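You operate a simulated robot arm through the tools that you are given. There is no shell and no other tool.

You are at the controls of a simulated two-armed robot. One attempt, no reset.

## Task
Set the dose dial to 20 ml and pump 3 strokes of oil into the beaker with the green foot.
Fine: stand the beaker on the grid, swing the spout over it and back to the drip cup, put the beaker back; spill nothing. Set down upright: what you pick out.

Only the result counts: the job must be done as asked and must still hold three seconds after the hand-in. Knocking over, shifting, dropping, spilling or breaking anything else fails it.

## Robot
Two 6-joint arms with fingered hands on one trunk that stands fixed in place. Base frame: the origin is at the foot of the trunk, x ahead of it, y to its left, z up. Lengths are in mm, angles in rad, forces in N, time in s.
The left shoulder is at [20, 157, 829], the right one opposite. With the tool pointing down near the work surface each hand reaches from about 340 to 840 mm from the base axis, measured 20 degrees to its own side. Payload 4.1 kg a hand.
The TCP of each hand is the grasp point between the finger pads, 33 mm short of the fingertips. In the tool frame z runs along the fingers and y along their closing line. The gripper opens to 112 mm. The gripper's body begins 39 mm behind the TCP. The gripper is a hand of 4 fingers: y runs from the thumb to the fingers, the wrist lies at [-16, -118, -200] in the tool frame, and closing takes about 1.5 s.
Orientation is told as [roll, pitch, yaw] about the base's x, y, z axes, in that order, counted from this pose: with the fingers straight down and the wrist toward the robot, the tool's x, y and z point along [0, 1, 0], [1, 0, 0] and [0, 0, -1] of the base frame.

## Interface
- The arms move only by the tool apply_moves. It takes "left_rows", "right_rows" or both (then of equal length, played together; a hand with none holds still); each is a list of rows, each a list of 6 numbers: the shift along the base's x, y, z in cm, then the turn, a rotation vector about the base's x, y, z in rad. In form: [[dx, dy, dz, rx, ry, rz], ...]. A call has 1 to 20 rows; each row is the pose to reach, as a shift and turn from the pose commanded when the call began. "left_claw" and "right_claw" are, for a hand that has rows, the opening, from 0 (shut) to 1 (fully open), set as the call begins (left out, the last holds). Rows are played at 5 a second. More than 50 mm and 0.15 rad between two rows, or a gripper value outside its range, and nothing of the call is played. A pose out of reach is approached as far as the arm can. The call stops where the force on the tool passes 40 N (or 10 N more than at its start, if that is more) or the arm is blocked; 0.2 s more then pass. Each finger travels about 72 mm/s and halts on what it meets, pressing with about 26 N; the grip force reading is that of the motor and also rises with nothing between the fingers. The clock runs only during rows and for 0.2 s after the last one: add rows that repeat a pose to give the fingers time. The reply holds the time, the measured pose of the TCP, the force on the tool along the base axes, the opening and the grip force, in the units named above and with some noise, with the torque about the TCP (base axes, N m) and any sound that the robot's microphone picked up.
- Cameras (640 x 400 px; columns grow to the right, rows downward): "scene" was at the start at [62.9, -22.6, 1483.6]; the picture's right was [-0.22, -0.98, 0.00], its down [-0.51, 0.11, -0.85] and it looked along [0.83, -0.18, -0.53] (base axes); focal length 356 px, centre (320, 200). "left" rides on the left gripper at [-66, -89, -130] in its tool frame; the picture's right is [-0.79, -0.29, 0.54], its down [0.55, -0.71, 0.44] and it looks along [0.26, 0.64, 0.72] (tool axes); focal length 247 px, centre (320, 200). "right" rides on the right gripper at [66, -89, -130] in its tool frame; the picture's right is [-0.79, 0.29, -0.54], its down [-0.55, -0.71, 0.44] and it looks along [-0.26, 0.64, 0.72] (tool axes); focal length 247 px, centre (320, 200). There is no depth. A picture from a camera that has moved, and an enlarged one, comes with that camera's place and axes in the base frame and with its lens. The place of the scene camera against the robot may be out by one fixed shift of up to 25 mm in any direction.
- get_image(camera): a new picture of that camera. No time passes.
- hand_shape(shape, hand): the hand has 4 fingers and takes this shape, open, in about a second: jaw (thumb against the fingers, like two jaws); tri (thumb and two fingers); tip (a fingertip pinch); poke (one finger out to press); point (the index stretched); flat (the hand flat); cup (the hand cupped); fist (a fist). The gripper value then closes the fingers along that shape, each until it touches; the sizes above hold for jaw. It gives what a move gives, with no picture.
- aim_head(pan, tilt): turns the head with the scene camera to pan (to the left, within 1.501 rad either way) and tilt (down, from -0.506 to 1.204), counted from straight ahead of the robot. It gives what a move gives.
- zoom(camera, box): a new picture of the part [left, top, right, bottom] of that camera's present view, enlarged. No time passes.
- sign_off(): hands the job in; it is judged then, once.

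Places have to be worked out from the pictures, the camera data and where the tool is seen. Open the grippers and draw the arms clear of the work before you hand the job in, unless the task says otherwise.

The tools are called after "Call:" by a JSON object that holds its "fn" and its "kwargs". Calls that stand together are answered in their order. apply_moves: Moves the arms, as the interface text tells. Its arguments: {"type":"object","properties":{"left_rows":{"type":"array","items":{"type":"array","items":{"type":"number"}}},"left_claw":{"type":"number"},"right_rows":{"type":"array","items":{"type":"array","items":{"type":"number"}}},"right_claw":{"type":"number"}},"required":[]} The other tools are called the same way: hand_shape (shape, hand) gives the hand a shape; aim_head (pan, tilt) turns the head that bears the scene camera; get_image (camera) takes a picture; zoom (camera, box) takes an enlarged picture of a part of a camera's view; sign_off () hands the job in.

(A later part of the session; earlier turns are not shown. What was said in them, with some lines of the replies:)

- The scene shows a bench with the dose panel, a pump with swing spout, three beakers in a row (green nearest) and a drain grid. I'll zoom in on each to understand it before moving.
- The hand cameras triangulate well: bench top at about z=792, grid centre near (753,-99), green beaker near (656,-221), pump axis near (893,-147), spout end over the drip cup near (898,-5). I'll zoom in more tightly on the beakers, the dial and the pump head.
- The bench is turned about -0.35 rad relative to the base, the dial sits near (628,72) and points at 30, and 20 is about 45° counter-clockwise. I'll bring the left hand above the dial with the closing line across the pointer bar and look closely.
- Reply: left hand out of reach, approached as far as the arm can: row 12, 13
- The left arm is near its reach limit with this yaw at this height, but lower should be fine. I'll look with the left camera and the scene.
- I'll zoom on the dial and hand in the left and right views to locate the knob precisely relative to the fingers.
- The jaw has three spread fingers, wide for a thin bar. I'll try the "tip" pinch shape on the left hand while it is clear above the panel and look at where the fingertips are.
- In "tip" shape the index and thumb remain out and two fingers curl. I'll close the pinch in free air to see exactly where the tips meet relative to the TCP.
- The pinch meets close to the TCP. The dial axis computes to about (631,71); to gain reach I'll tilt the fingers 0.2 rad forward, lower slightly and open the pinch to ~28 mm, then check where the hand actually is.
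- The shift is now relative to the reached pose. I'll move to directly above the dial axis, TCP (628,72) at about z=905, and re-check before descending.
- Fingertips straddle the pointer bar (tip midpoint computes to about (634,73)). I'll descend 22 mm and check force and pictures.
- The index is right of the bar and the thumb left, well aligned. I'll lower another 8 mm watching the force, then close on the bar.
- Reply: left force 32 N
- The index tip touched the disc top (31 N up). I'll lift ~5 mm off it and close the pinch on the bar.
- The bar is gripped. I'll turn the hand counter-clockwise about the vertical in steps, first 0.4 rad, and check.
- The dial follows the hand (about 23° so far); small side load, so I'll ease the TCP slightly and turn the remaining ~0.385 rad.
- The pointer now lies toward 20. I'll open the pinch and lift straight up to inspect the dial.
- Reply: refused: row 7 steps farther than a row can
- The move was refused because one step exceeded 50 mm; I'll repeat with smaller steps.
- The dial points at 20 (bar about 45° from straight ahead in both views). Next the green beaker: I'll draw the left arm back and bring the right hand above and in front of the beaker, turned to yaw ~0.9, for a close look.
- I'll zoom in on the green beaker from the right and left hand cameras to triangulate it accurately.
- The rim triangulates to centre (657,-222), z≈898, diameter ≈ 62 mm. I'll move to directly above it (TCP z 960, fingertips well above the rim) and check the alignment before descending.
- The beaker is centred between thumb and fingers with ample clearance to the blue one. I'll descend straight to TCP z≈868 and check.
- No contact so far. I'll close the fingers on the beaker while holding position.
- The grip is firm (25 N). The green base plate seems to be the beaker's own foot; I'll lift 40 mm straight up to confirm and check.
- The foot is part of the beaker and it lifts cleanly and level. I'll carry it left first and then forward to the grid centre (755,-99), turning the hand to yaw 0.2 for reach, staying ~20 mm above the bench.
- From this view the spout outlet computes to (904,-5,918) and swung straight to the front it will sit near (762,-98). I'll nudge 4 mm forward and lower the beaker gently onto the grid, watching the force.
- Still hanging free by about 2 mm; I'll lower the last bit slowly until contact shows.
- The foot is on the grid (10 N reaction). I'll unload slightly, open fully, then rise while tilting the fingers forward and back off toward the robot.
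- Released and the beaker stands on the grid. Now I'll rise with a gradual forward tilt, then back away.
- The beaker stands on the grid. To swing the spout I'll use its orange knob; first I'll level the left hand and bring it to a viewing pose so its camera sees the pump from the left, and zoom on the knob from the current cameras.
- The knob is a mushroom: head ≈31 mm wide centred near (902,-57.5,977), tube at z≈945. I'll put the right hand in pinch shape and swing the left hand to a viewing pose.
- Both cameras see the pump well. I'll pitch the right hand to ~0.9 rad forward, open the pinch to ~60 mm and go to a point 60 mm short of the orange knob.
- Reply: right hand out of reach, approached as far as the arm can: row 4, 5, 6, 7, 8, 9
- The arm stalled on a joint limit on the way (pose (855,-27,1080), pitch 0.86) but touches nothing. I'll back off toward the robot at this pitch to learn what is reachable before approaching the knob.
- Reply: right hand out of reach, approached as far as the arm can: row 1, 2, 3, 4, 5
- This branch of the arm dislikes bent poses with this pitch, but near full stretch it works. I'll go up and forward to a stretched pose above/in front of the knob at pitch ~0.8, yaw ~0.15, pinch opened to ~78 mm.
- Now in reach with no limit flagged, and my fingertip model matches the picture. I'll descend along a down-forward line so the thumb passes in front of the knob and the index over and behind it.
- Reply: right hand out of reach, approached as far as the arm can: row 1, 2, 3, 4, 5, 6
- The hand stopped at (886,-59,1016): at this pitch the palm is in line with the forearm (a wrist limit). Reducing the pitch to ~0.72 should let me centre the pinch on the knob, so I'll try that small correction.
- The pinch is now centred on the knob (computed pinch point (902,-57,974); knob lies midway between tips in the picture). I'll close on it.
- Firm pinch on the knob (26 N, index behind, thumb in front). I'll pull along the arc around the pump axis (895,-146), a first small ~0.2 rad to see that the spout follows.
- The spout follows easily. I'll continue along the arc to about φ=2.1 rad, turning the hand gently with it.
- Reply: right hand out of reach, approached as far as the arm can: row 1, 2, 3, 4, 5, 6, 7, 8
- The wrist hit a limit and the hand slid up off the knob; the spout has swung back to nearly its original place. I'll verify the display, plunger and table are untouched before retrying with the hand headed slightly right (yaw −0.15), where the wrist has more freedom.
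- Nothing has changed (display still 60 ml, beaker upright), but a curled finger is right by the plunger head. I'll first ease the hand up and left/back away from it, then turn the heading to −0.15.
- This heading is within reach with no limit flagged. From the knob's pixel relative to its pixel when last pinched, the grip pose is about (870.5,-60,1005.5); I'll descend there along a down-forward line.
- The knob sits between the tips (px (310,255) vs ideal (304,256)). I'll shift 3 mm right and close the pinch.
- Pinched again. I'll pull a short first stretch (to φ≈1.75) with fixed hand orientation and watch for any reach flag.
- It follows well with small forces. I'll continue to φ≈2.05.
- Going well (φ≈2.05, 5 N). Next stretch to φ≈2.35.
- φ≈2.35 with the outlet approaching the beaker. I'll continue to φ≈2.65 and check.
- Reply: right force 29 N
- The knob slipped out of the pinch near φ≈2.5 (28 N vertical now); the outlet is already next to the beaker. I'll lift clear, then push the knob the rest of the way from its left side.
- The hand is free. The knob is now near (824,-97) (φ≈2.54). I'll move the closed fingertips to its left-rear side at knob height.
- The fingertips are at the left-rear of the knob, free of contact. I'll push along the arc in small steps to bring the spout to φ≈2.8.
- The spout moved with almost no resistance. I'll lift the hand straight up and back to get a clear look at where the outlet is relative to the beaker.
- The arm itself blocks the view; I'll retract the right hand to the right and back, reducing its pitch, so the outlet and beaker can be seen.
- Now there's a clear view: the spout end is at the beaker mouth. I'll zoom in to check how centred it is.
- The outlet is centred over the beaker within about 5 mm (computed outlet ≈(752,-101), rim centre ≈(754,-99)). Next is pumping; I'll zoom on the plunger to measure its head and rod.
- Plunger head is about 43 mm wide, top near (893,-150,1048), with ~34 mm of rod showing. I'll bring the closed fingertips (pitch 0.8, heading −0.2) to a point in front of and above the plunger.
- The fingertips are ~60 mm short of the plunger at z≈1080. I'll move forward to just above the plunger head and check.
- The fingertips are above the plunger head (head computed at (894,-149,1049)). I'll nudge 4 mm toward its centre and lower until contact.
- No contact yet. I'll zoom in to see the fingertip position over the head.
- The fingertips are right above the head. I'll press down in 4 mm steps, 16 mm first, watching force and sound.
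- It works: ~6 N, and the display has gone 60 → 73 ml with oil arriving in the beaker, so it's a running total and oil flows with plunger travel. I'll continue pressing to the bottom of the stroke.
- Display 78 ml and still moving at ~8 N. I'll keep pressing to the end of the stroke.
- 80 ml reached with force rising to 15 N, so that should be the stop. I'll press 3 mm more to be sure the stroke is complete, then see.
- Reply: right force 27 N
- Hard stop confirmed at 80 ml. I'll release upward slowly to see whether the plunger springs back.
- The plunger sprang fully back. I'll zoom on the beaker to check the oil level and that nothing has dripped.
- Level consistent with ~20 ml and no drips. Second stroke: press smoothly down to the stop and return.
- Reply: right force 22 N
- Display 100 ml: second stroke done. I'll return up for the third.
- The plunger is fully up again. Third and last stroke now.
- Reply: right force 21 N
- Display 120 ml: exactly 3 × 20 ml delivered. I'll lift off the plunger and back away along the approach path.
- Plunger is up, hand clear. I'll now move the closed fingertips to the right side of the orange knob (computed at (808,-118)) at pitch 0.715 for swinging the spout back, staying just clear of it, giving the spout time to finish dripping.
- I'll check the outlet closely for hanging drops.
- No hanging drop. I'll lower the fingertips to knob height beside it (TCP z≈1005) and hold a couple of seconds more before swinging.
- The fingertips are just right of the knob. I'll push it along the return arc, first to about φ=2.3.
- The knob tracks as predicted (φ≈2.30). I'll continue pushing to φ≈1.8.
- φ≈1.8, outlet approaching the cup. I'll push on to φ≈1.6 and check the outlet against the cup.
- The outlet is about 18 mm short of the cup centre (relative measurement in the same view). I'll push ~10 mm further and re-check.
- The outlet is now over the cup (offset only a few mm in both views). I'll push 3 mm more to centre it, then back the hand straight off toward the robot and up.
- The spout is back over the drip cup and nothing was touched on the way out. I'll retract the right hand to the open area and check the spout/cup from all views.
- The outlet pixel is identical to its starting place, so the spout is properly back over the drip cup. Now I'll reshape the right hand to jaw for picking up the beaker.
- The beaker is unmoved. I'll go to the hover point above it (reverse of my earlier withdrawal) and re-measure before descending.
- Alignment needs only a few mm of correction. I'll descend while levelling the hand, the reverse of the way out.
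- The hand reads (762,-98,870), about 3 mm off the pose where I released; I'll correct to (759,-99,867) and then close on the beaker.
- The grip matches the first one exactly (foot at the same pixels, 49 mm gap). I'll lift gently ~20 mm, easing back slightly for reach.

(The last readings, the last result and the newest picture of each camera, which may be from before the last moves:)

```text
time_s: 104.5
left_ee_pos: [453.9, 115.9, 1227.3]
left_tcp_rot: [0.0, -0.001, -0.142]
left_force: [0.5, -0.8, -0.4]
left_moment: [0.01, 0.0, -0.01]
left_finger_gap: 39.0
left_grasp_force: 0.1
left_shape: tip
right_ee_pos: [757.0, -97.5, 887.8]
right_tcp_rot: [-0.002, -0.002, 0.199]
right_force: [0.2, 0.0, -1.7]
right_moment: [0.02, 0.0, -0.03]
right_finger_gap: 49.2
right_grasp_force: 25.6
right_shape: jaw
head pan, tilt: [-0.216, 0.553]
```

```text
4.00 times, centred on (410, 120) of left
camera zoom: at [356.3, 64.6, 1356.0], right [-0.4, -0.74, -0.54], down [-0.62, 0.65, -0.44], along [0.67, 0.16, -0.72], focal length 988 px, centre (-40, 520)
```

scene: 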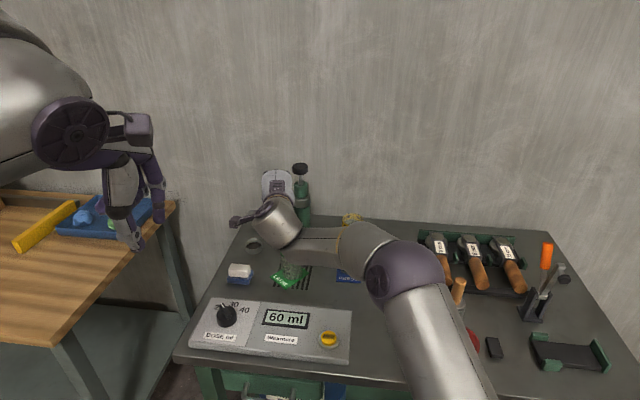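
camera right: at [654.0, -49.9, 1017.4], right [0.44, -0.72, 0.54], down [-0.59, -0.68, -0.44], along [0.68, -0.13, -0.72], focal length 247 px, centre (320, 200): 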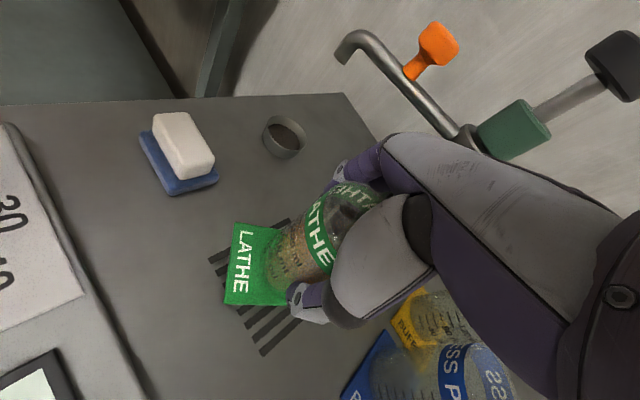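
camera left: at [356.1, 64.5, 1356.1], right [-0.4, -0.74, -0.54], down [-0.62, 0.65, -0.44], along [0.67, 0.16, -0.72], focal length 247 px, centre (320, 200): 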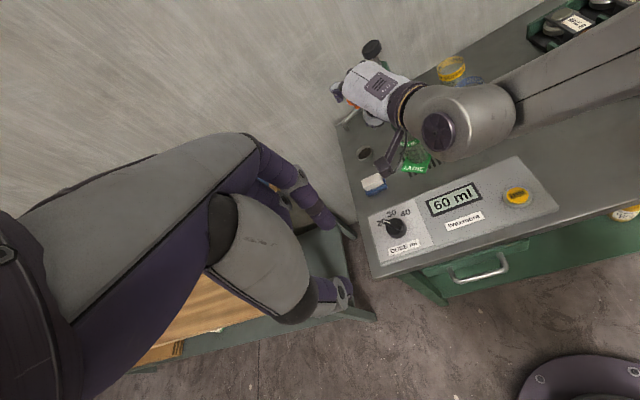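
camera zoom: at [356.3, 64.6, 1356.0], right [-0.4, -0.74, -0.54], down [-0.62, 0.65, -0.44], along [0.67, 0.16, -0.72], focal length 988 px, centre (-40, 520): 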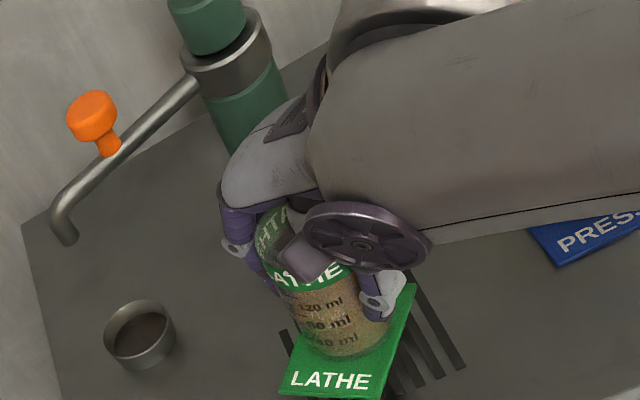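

It hangs level and steady. I'll carry it slowly back along the reverse path, turning the hand back to yaw 0.9.

Call:
{"fn": "apply_moves", "kwargs": {"right_rows": [[-0.4, -0.25, 0.15, 0, 0, 0.025], [-1.15, -0.7, 0.4, 0, 0, 0.07], [-1.85, -1.2, 0.6, 0, 0, 0.115], [-2.55, -1.7, 0.8, 0, 0, 0.16], [-3.35, -2.25, 1.0, 0, 0, 0.21], [-4.15, -2.8, 1.2, 0, 0, 0.26], [-4.95, -3.4, 1.4, 0, 0, 0.315], [-5.75, -4.0, 1.6, 0, 0, 0.37], [-6.6, -4.6, 1.8, 0, 0, 0.425], [-7.35, -5.2, 2.0, 0, 0, 0.48], [-7.8, -6.2, 2.0, 0, 0, 0.525], [-8.15, -7.3, 2.0, 0, 0, 0.57], [-8.55, -8.4, 2.0, 0, 0, 0.61], [-8.95, -9.5, 2.0, 0, 0, 0.65], [-9.3, -10.4, 2.0, 0, 0, 0.675], [-9.6, -11.2, 2.0, 0, 0, 0.69], [-9.85, -11.9, 2.0, 0, 0, 0.7], [-9.95, -12.3, 2.0, 0, 0, 0.7], [-9.95, -12.3, 2.0, 0, 0, 0.7]], "right_claw": 0.3}}

Call:
{"fn": "get_image", "kwargs": {"camera": "right"}}

Call:
{"fn": "zoom", "kwargs": {"camera": "left", "box": [340, 30, 500, 190]}}

Call:
{"fn": "zoom", "kwargs": {"camera": "scene", "box": [290, 170, 430, 320]}}

```text
time_s: 108.5
left_ee_pos: [452.9, 115.1, 1226.2]
left_tcp_rot: [0.001, -0.001, -0.143]
left_force: [-0.2, 0.3, 0.6]
left_moment: [0.03, -0.01, 0.0]
left_finger_gap: 39.1
left_grasp_force: 0.0
left_shape: tip
right_ee_pos: [655.0, -222.5, 907.7]
right_tcp_rot: [-0.002, -0.004, 0.895]
right_force: [0.1, -0.7, -1.9]
right_moment: [0.01, 0.06, 0.02]
right_finger_gap: 49.2
right_grasp_force: 26.4
right_shape: jaw
head pan, tilt: [-0.216, 0.553]
```

```text
taken
camera right: at [546.6, -249.8, 1037.4], right [0.8, -0.27, 0.54], down [-0.01, -0.9, -0.44], along [0.6, 0.34, -0.72], focal length 247 px, centre (320, 200)
```

right: 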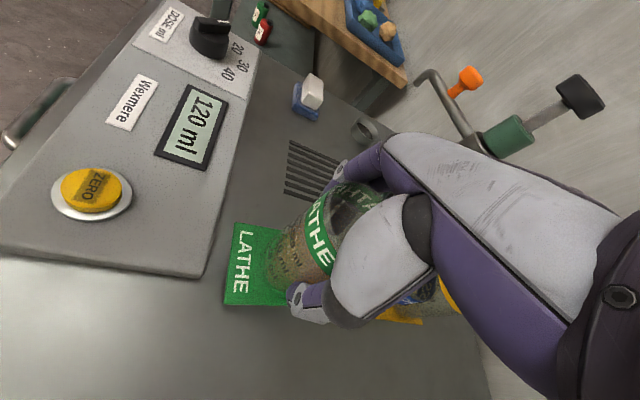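

```text
2.50 times, centred on (420, 110) of left
camera zoom: at [356.2, 64.6, 1356.1], right [-0.4, -0.74, -0.54], down [-0.62, 0.65, -0.44], along [0.67, 0.16, -0.72], focal length 617 px, centre (70, 425)
```

zoom: 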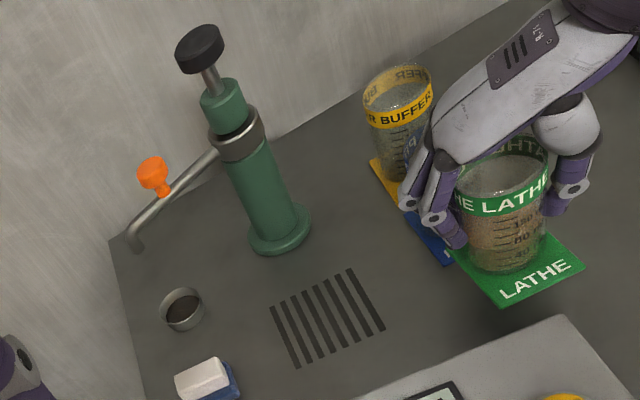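

```text
2.67 times, centred on (360, 245) of scene
camera zoom: at [62.9, -22.6, 1483.6], right [-0.22, -0.98, 0.0], down [-0.51, 0.11, -0.85], along [0.83, -0.18, -0.53], focal length 950 px, centre (213, 80)
```

zoom: 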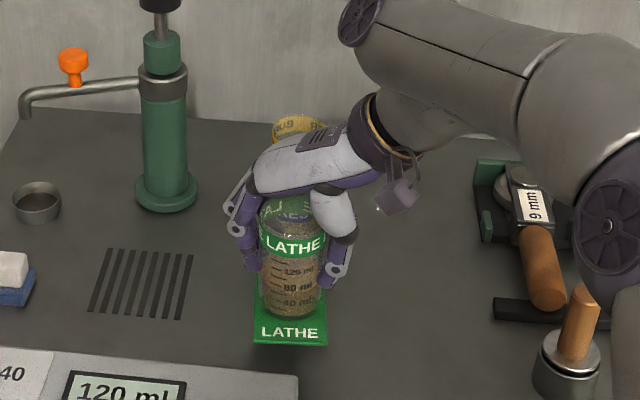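

The carry pose matches the earlier lifted pose (same pixels in the scene view). I'll lower it smoothly to just above the bench, shifting 2 mm left to cancel the small nudge from the first grip.

Call:
{"fn": "apply_moves", "kwargs": {"right_rows": [[0, 0.05, -0.4, 0, 0, 0], [0.02, 0.1, -1.0, 0, 0, 0], [0.03, 0.15, -1.6, 0, 0, 0], [0.05, 0.2, -2.2, 0, 0, 0], [0.05, 0.2, -2.8, 0, 0, 0], [0.05, 0.2, -3.3, 0, 0, 0], [0.05, 0.2, -3.6, 0, 0, 0], [0.05, 0.2, -3.6, 0, 0, 0]], "right_claw": 0.3}}

Call:
{"fn": "zoom", "kwargs": {"camera": "scene", "box": [290, 170, 430, 320]}}

Call:
{"fn": "get_image", "kwargs": {"camera": "right"}}

```text
time_s: 110.3
left_ee_pos: [453.2, 115.1, 1225.5]
left_tcp_rot: [0.002, -0.002, -0.144]
left_force: [-0.4, 0.6, 0.6]
left_moment: [-0.03, -0.02, 0.01]
left_finger_gap: 38.9
left_grasp_force: 0.0
left_shape: tip
right_ee_pos: [655.3, -220.5, 872.2]
right_tcp_rot: [0.0, -0.003, 0.898]
right_force: [-0.2, -0.3, -1.1]
right_moment: [-0.04, 0.0, 0.02]
right_finger_gap: 49.0
right_grasp_force: 25.7
right_shape: jaw
head pan, tilt: [-0.216, 0.553]
```

```text
2.67 times, centred on (360, 245) of scene
camera zoom: at [62.9, -22.6, 1483.6], right [-0.22, -0.98, 0.0], down [-0.51, 0.11, -0.85], along [0.83, -0.18, -0.53], focal length 950 px, centre (213, 80)
```

zoom: 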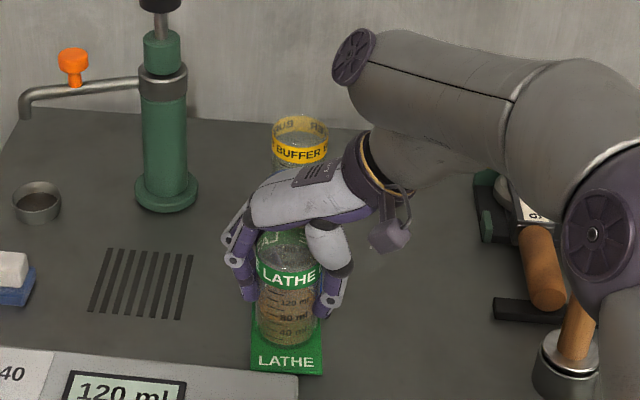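

```text
taken
camera right: at [546.7, -247.9, 1001.7], right [0.8, -0.27, 0.54], down [-0.01, -0.9, -0.44], along [0.6, 0.34, -0.72], focal length 247 px, centre (320, 200)
```

right: 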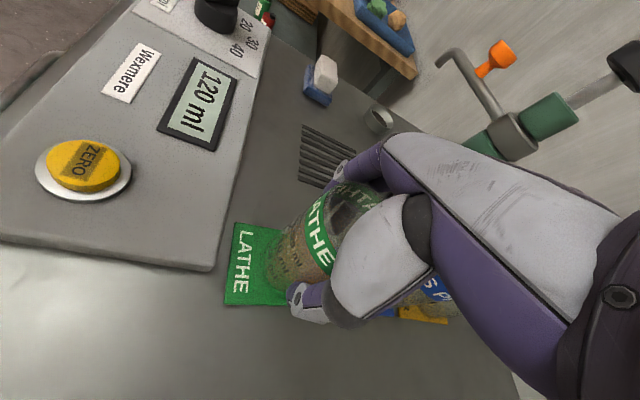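

About 4 mm above the bench and aligned with its original spot. Lowering slowly to contact.

Call:
{"fn": "apply_moves", "kwargs": {"right_rows": [[0, 0, -0.12, 0, 0, 0], [0, 0, -0.24, 0, 0, 0], [0, 0, -0.36, 0, 0, 0], [0, 0, -0.45, 0, 0, 0], [0, 0, -0.5, 0, 0, 0], [0, 0, -0.5, 0, 0, 0]], "right_claw": 0.3}}

```text
time_s: 111.7
left_ee_pos: [453.0, 115.7, 1226.1]
left_tcp_rot: [0.0, -0.002, -0.144]
left_force: [0.1, -0.1, 0.1]
left_moment: [0.0, -0.02, 0.01]
left_finger_gap: 38.9
left_grasp_force: 0.1
left_shape: tip
right_ee_pos: [655.2, -220.9, 867.1]
right_tcp_rot: [-0.002, -0.001, 0.898]
right_force: [0.1, 0.3, -1.3]
right_moment: [0.0, 0.01, -0.04]
right_finger_gap: 49.1
right_grasp_force: 25.4
right_shape: jaw
head pan, tilt: [-0.216, 0.553]
```

Not yet touching (still −1.3 N). Lowering another ~2 mm in fine steps.

Call:
{"fn": "apply_moves", "kwargs": {"right_rows": [[0, 0, -0.06, 0, 0, 0], [0, 0, -0.12, 0, 0, 0], [0, 0, -0.18, 0, 0, 0], [0, 0, -0.18, 0, 0, 0]], "right_claw": 0.3}}

```text
time_s: 112.7
left_ee_pos: [452.9, 115.3, 1224.3]
left_tcp_rot: [0.0, -0.001, -0.143]
left_force: [-0.9, -0.1, -0.4]
left_moment: [-0.03, 0.0, -0.01]
left_finger_gap: 38.9
left_grasp_force: 0.1
left_shape: tip
right_ee_pos: [656.1, -218.8, 864.9]
right_tcp_rot: [-0.003, -0.004, 0.897]
right_force: [-2.2, -2.2, 9.8]
right_moment: [0.05, 0.0, 0.01]
right_finger_gap: 49.4
right_grasp_force: 26.0
right_shape: jaw
head pan, tilt: [-0.216, 0.553]
```

Contact (10 N). I'll relieve slightly and open the fingers.

Call:
{"fn": "apply_moves", "kwargs": {"right_rows": [[0, 0, 0.08, 0, 0, 0], [0, 0, 0.08, 0, 0, 0], [0, 0, 0.08, 0, 0, 0], [0, 0, 0.08, 0, 0, 0], [0, 0, 0.08, 0, 0, 0], [0, 0, 0.08, 0, 0, 0], [0, 0, 0.08, 0, 0, 0]], "right_claw": 1}}

Call:
{"fn": "zoom", "kwargs": {"camera": "scene", "box": [290, 170, 430, 320]}}

Call:
{"fn": "get_image", "kwargs": {"camera": "right"}}

```text
time_s: 114.3
left_ee_pos: [454.1, 114.1, 1225.9]
left_tcp_rot: [0.002, -0.001, -0.144]
left_force: [0.0, 0.9, -0.3]
left_moment: [0.02, -0.01, -0.02]
left_finger_gap: 38.9
left_grasp_force: 0.1
left_shape: tip
right_ee_pos: [655.5, -219.3, 866.4]
right_tcp_rot: [-0.002, -0.001, 0.897]
right_force: [1.3, 0.3, 0.3]
right_moment: [0.03, -0.06, 0.04]
right_finger_gap: 111.7
right_grasp_force: 0.0
right_shape: jaw
head pan, tilt: [-0.216, 0.553]
```

```text
2.67 times, centred on (360, 245) of scene
camera zoom: at [62.9, -22.6, 1483.6], right [-0.22, -0.98, 0.0], down [-0.51, 0.11, -0.85], along [0.83, -0.18, -0.53], focal length 950 px, centre (213, 80)
```

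zoom: 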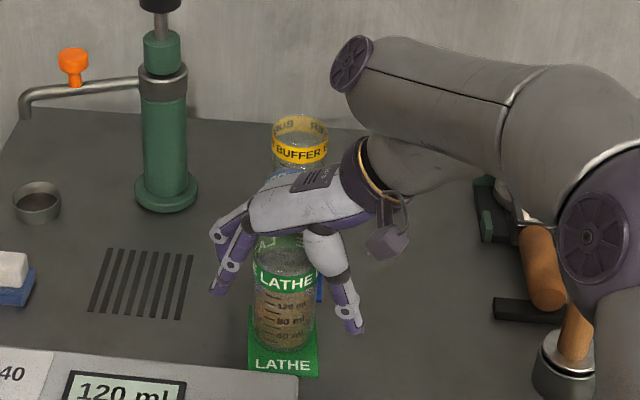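

```text
taken
camera right: at [547.7, -247.0, 995.2], right [0.8, -0.27, 0.54], down [-0.01, -0.9, -0.44], along [0.6, 0.34, -0.72], focal length 247 px, centre (320, 200)
```

right: 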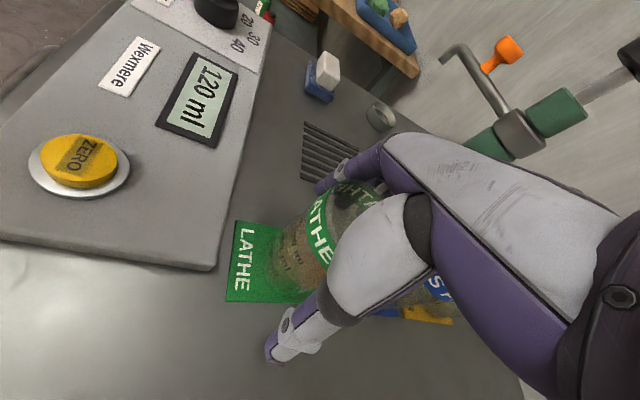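

The beaker stands on its original spot (foot pixels match the start within 1 px). I'll lift the hand straight up and then back away.

Call:
{"fn": "apply_moves", "kwargs": {"right_rows": [[0, 0, 1, 0, 0, 0], [0, 0, 2.5, 0, 0, 0], [0, 0, 4.5, 0, 0, 0], [0, 0, 6.5, 0, 0, 0], [0.1, 0, 8.5, 0, 0, 0], [0.2, 0, 9.4, 0, 0, 0], [-1.5, -0.8, 11, 0, 0, 0], [-4, -2, 13, 0, 0, 0], [-6.5, -3.2, 15, 0, 0, 0], [-9, -3.2, 17, 0, 0, 0]], "right_claw": 1}}

Call:
{"fn": "get_image", "kwargs": {"camera": "scene"}}

Call:
{"fn": "get_image", "kwargs": {"camera": "right"}}

Call:
{"fn": "zoom", "kwargs": {"camera": "left", "box": [340, 30, 520, 190]}}

```text
time_s: 116.5
left_ee_pos: [454.0, 115.3, 1225.4]
left_tcp_rot: [0.0, -0.002, -0.141]
left_force: [0.8, -0.8, 0.3]
left_moment: [-0.02, 0.03, 0.05]
left_finger_gap: 38.9
left_grasp_force: 0.1
left_shape: tip
right_ee_pos: [566.5, -248.0, 1034.8]
right_tcp_rot: [-0.001, 0.0, 0.901]
right_force: [-0.2, -0.1, -1.2]
right_moment: [0.02, 0.03, 0.0]
right_finger_gap: 111.6
right_grasp_force: 0.0
right_shape: jaw
head pan, tilt: [-0.216, 0.553]
```

```text
taken
```

scene: 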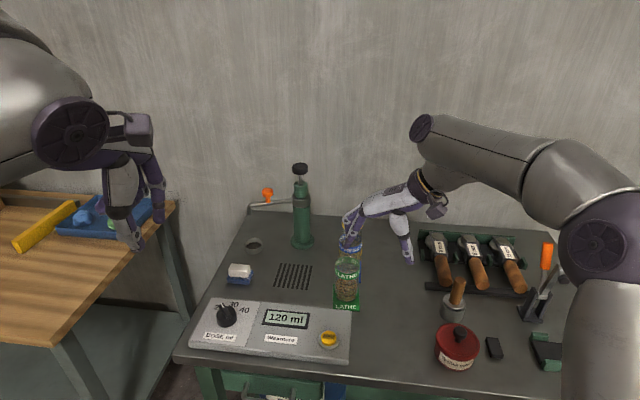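

```text
taken
camera right: at [458.4, -275.9, 1163.9], right [0.8, -0.27, 0.54], down [-0.01, -0.9, -0.44], along [0.6, 0.34, -0.72], focal length 247 px, centre (320, 200)
```

right: 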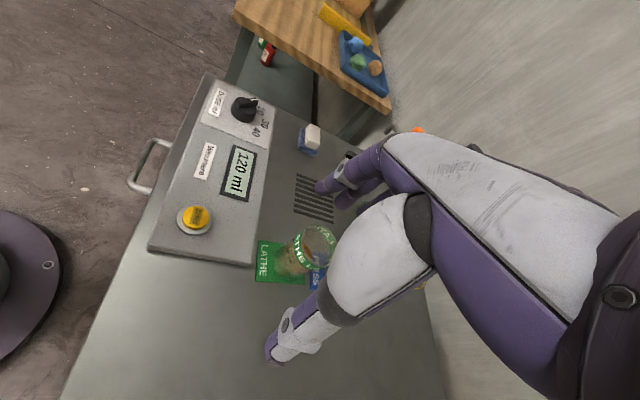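

```text
2.50 times, centred on (430, 110) of left
camera zoom: at [356.7, 64.6, 1355.9], right [-0.4, -0.74, -0.54], down [-0.62, 0.65, -0.44], along [0.67, 0.16, -0.72], focal length 617 px, centre (45, 425)
```

zoom: 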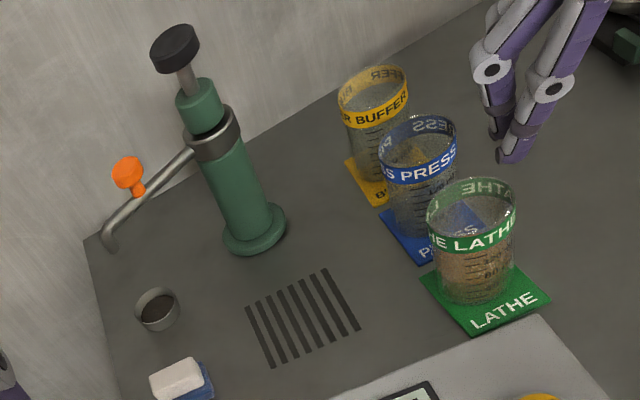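

All looks right. I'll return the right arm to its starting pose and open the left hand.

Call:
{"fn": "apply_moves", "kwargs": {"right_rows": [[-1.7, 0, 2.3, 0, 0, -0.104], [-3.4, 0, 4.6, 0, 0, -0.208], [-5.1, 0.1, 6.9, 0, 0, -0.312], [-6.8, 0.2, 9.2, 0, 0, -0.416], [-8.5, 0.3, 11.4, 0, 0, -0.52], [-10.2, 0.4, 13.6, 0, 0, -0.625], [-12, 0.5, 15.8, 0, 0, -0.729], [-13.7, 0.6, 18, 0, 0, -0.833], [-15.4, 0.6, 20.3, 0, 0, -0.937], [-17, 0.6, 22.6, 0, 0, -1.042]], "right_claw": 1}}

Call:
{"fn": "hand_shape", "kwargs": {"shape": "jaw", "hand": "left"}}

Call:
{"fn": "get_image", "kwargs": {"camera": "scene"}}

Call:
{"fn": "zoom", "kwargs": {"camera": "scene", "box": [190, 180, 400, 320]}}

Call:
{"fn": "zoom", "kwargs": {"camera": "scene", "box": [180, 270, 370, 380]}}

Call:
{"fn": "zoom", "kwargs": {"camera": "left", "box": [330, 30, 530, 230]}}

Call:
{"fn": "zoom", "kwargs": {"camera": "right", "box": [70, 50, 330, 250]}}

```text
time_s: 118.7
left_ee_pos: [453.0, 114.2, 1225.2]
left_tcp_rot: [0.0, -0.002, -0.144]
left_force: [-0.5, 0.6, 0.2]
left_moment: [-0.01, 0.01, 0.0]
left_finger_gap: 39.2
left_grasp_force: 0.0
left_shape: tip
right_ee_pos: [395.2, -246.5, 1262.4]
right_tcp_rot: [-0.003, -0.003, -0.147]
right_force: [-0.4, 0.4, -0.4]
right_moment: [0.01, 0.01, -0.03]
right_finger_gap: 111.5
right_grasp_force: 0.1
right_shape: jaw
head pan, tilt: [-0.216, 0.553]
```

```text
time_s: 119.6
left_ee_pos: [453.2, 115.7, 1225.9]
left_tcp_rot: [-0.001, -0.001, -0.143]
left_force: [1.1, -0.6, -0.2]
left_moment: [0.0, -0.04, -0.03]
left_finger_gap: 111.6
left_grasp_force: 0.0
left_shape: jaw
right_ee_pos: [396.9, -246.4, 1261.0]
right_tcp_rot: [-0.001, -0.001, -0.142]
right_force: [0.1, -0.3, 0.3]
right_moment: [0.03, 0.0, -0.01]
right_finger_gap: 111.7
right_grasp_force: 0.1
right_shape: jaw
head pan, tilt: [-0.216, 0.553]
```

```text
taken
```

scene: 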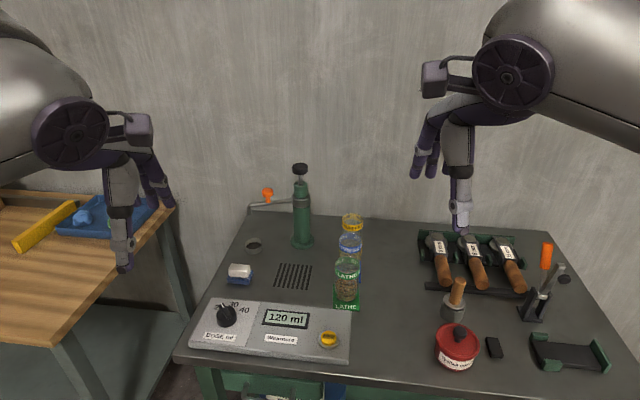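

```text
2.86 times, centred on (295, 250) of scene
camera zoom: at [62.9, -22.6, 1483.6], right [-0.22, -0.98, 0.0], down [-0.51, 0.11, -0.85], along [0.83, -0.18, -0.53], focal length 1018 px, centre (391, 57)
```

zoom: 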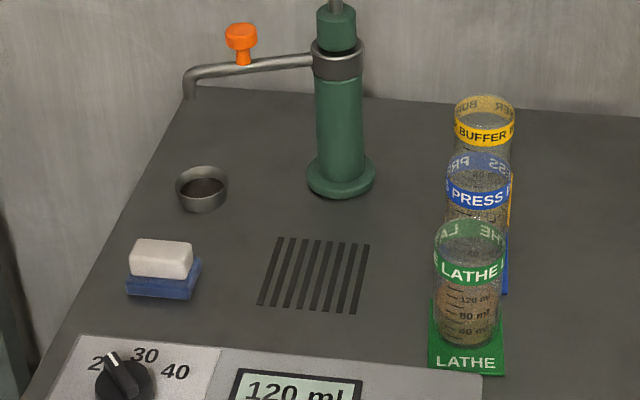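

```text
3.37 times, centred on (275, 325) of scene
camera zoom: at [62.9, -22.6, 1483.6], right [-0.22, -0.98, 0.0], down [-0.51, 0.11, -0.85], along [0.83, -0.18, -0.53], focal length 1200 px, centre (472, -221)
```

zoom: 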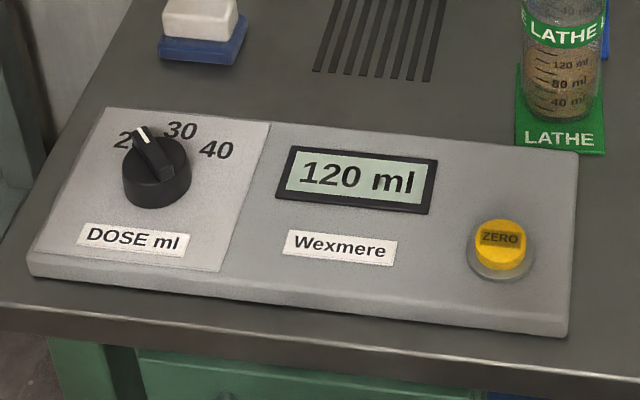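

```text
2.00 times, centred on (430, 130) of left
camera zoom: at [356.2, 64.6, 1356.1], right [-0.4, -0.74, -0.54], down [-0.62, 0.65, -0.44], along [0.67, 0.16, -0.72], focal length 494 px, centre (100, 340)
```

zoom: 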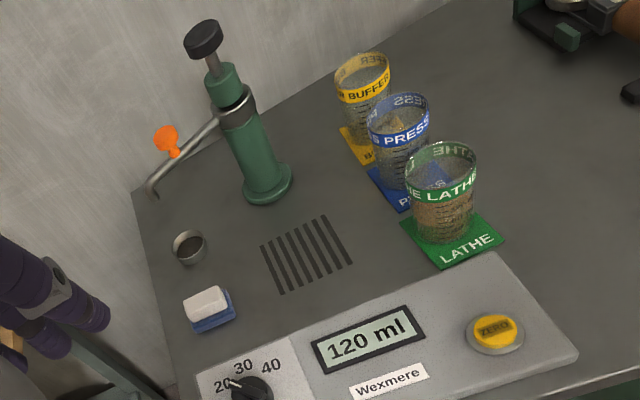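

```text
2.00 times, centred on (200, 150) of right
camera zoom: at [315.8, -166.6, 1390.8], right [0.17, -0.82, 0.54], down [-0.78, -0.45, -0.44], along [0.6, -0.35, -0.72], focal length 494 px, centre (560, 300)
```

zoom: 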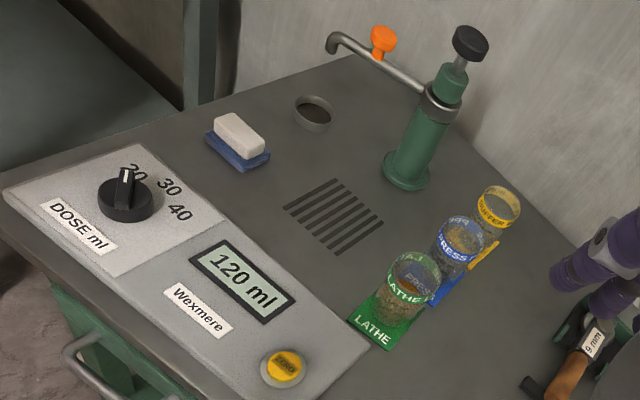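

Everything appears in place; one last comparison of the beaker against its starting position using the same zoom as at the start.

Call:
{"fn": "zoom", "kwargs": {"camera": "scene", "box": [310, 200, 390, 320]}}

Call:
{"fn": "zoom", "kwargs": {"camera": "scene", "box": [235, 155, 325, 255]}}

```text
3.33 times, centred on (350, 260) of scene
camera zoom: at [62.9, -22.6, 1483.6], right [-0.22, -0.98, 0.0], down [-0.51, 0.11, -0.85], along [0.83, -0.18, -0.53], focal length 1188 px, centre (220, 0)
```

zoom: 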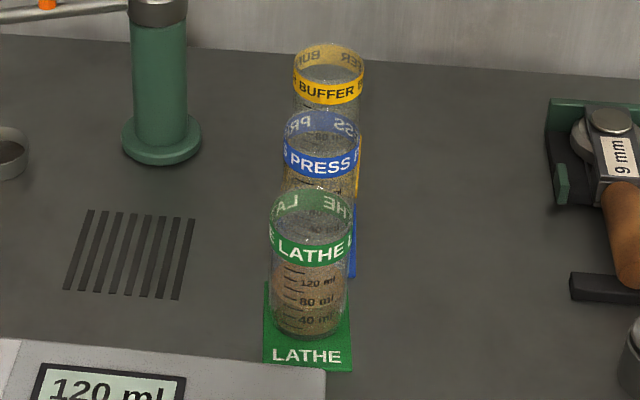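

```text
4.00 times, centred on (280, 205) of scene
camera zoom: at [62.9, -22.6, 1483.6], right [-0.22, -0.98, 0.0], down [-0.51, 0.11, -0.85], along [0.83, -0.18, -0.53], focal length 1425 px, centre (480, 180)
```

zoom: 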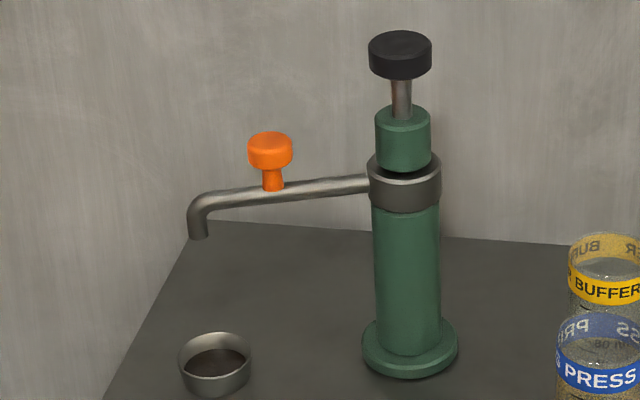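

The dial is on 20, three full strokes (+60 ml) are in the green-foot beaker, which is upright on its original spot. The spout is over the drip cup exactly as at the start, nothing is spilled or disturbed, and both hands are open and clear. Handing in.

Call:
{"fn": "sign_off", "kwargs": {}}

```text
The job is handed in.
```

The job is done and handed in. The dose dial is on 20 ml and the green-foot beaker holds three full strokes. The display counted up from 60 to 120 ml, 20 ml per stroke.

- **Spout:** I swung it over the beaker for pumping. It is now back over the drip cup, at the same spot in the scene picture as at the start.
- **Beaker:** It stands upright where it started. The scene picture shows the foot within about 2 px of its original place. The beaker may be turned a few degrees from how it stood.
- **Spills and knocks:** I saw no drips or spills, and nothing else looks moved. On the first attempt to swing the spout, the hand slipped off the orange knob and a curled finger came close to the plunger. The display did not change, so no oil was pumped then.
- **Display:** I did not press ZERO, since the task didn't ask for it, so the total still includes the 60 ml it showed at the start.

Both hands are open and drawn clear of the bench.
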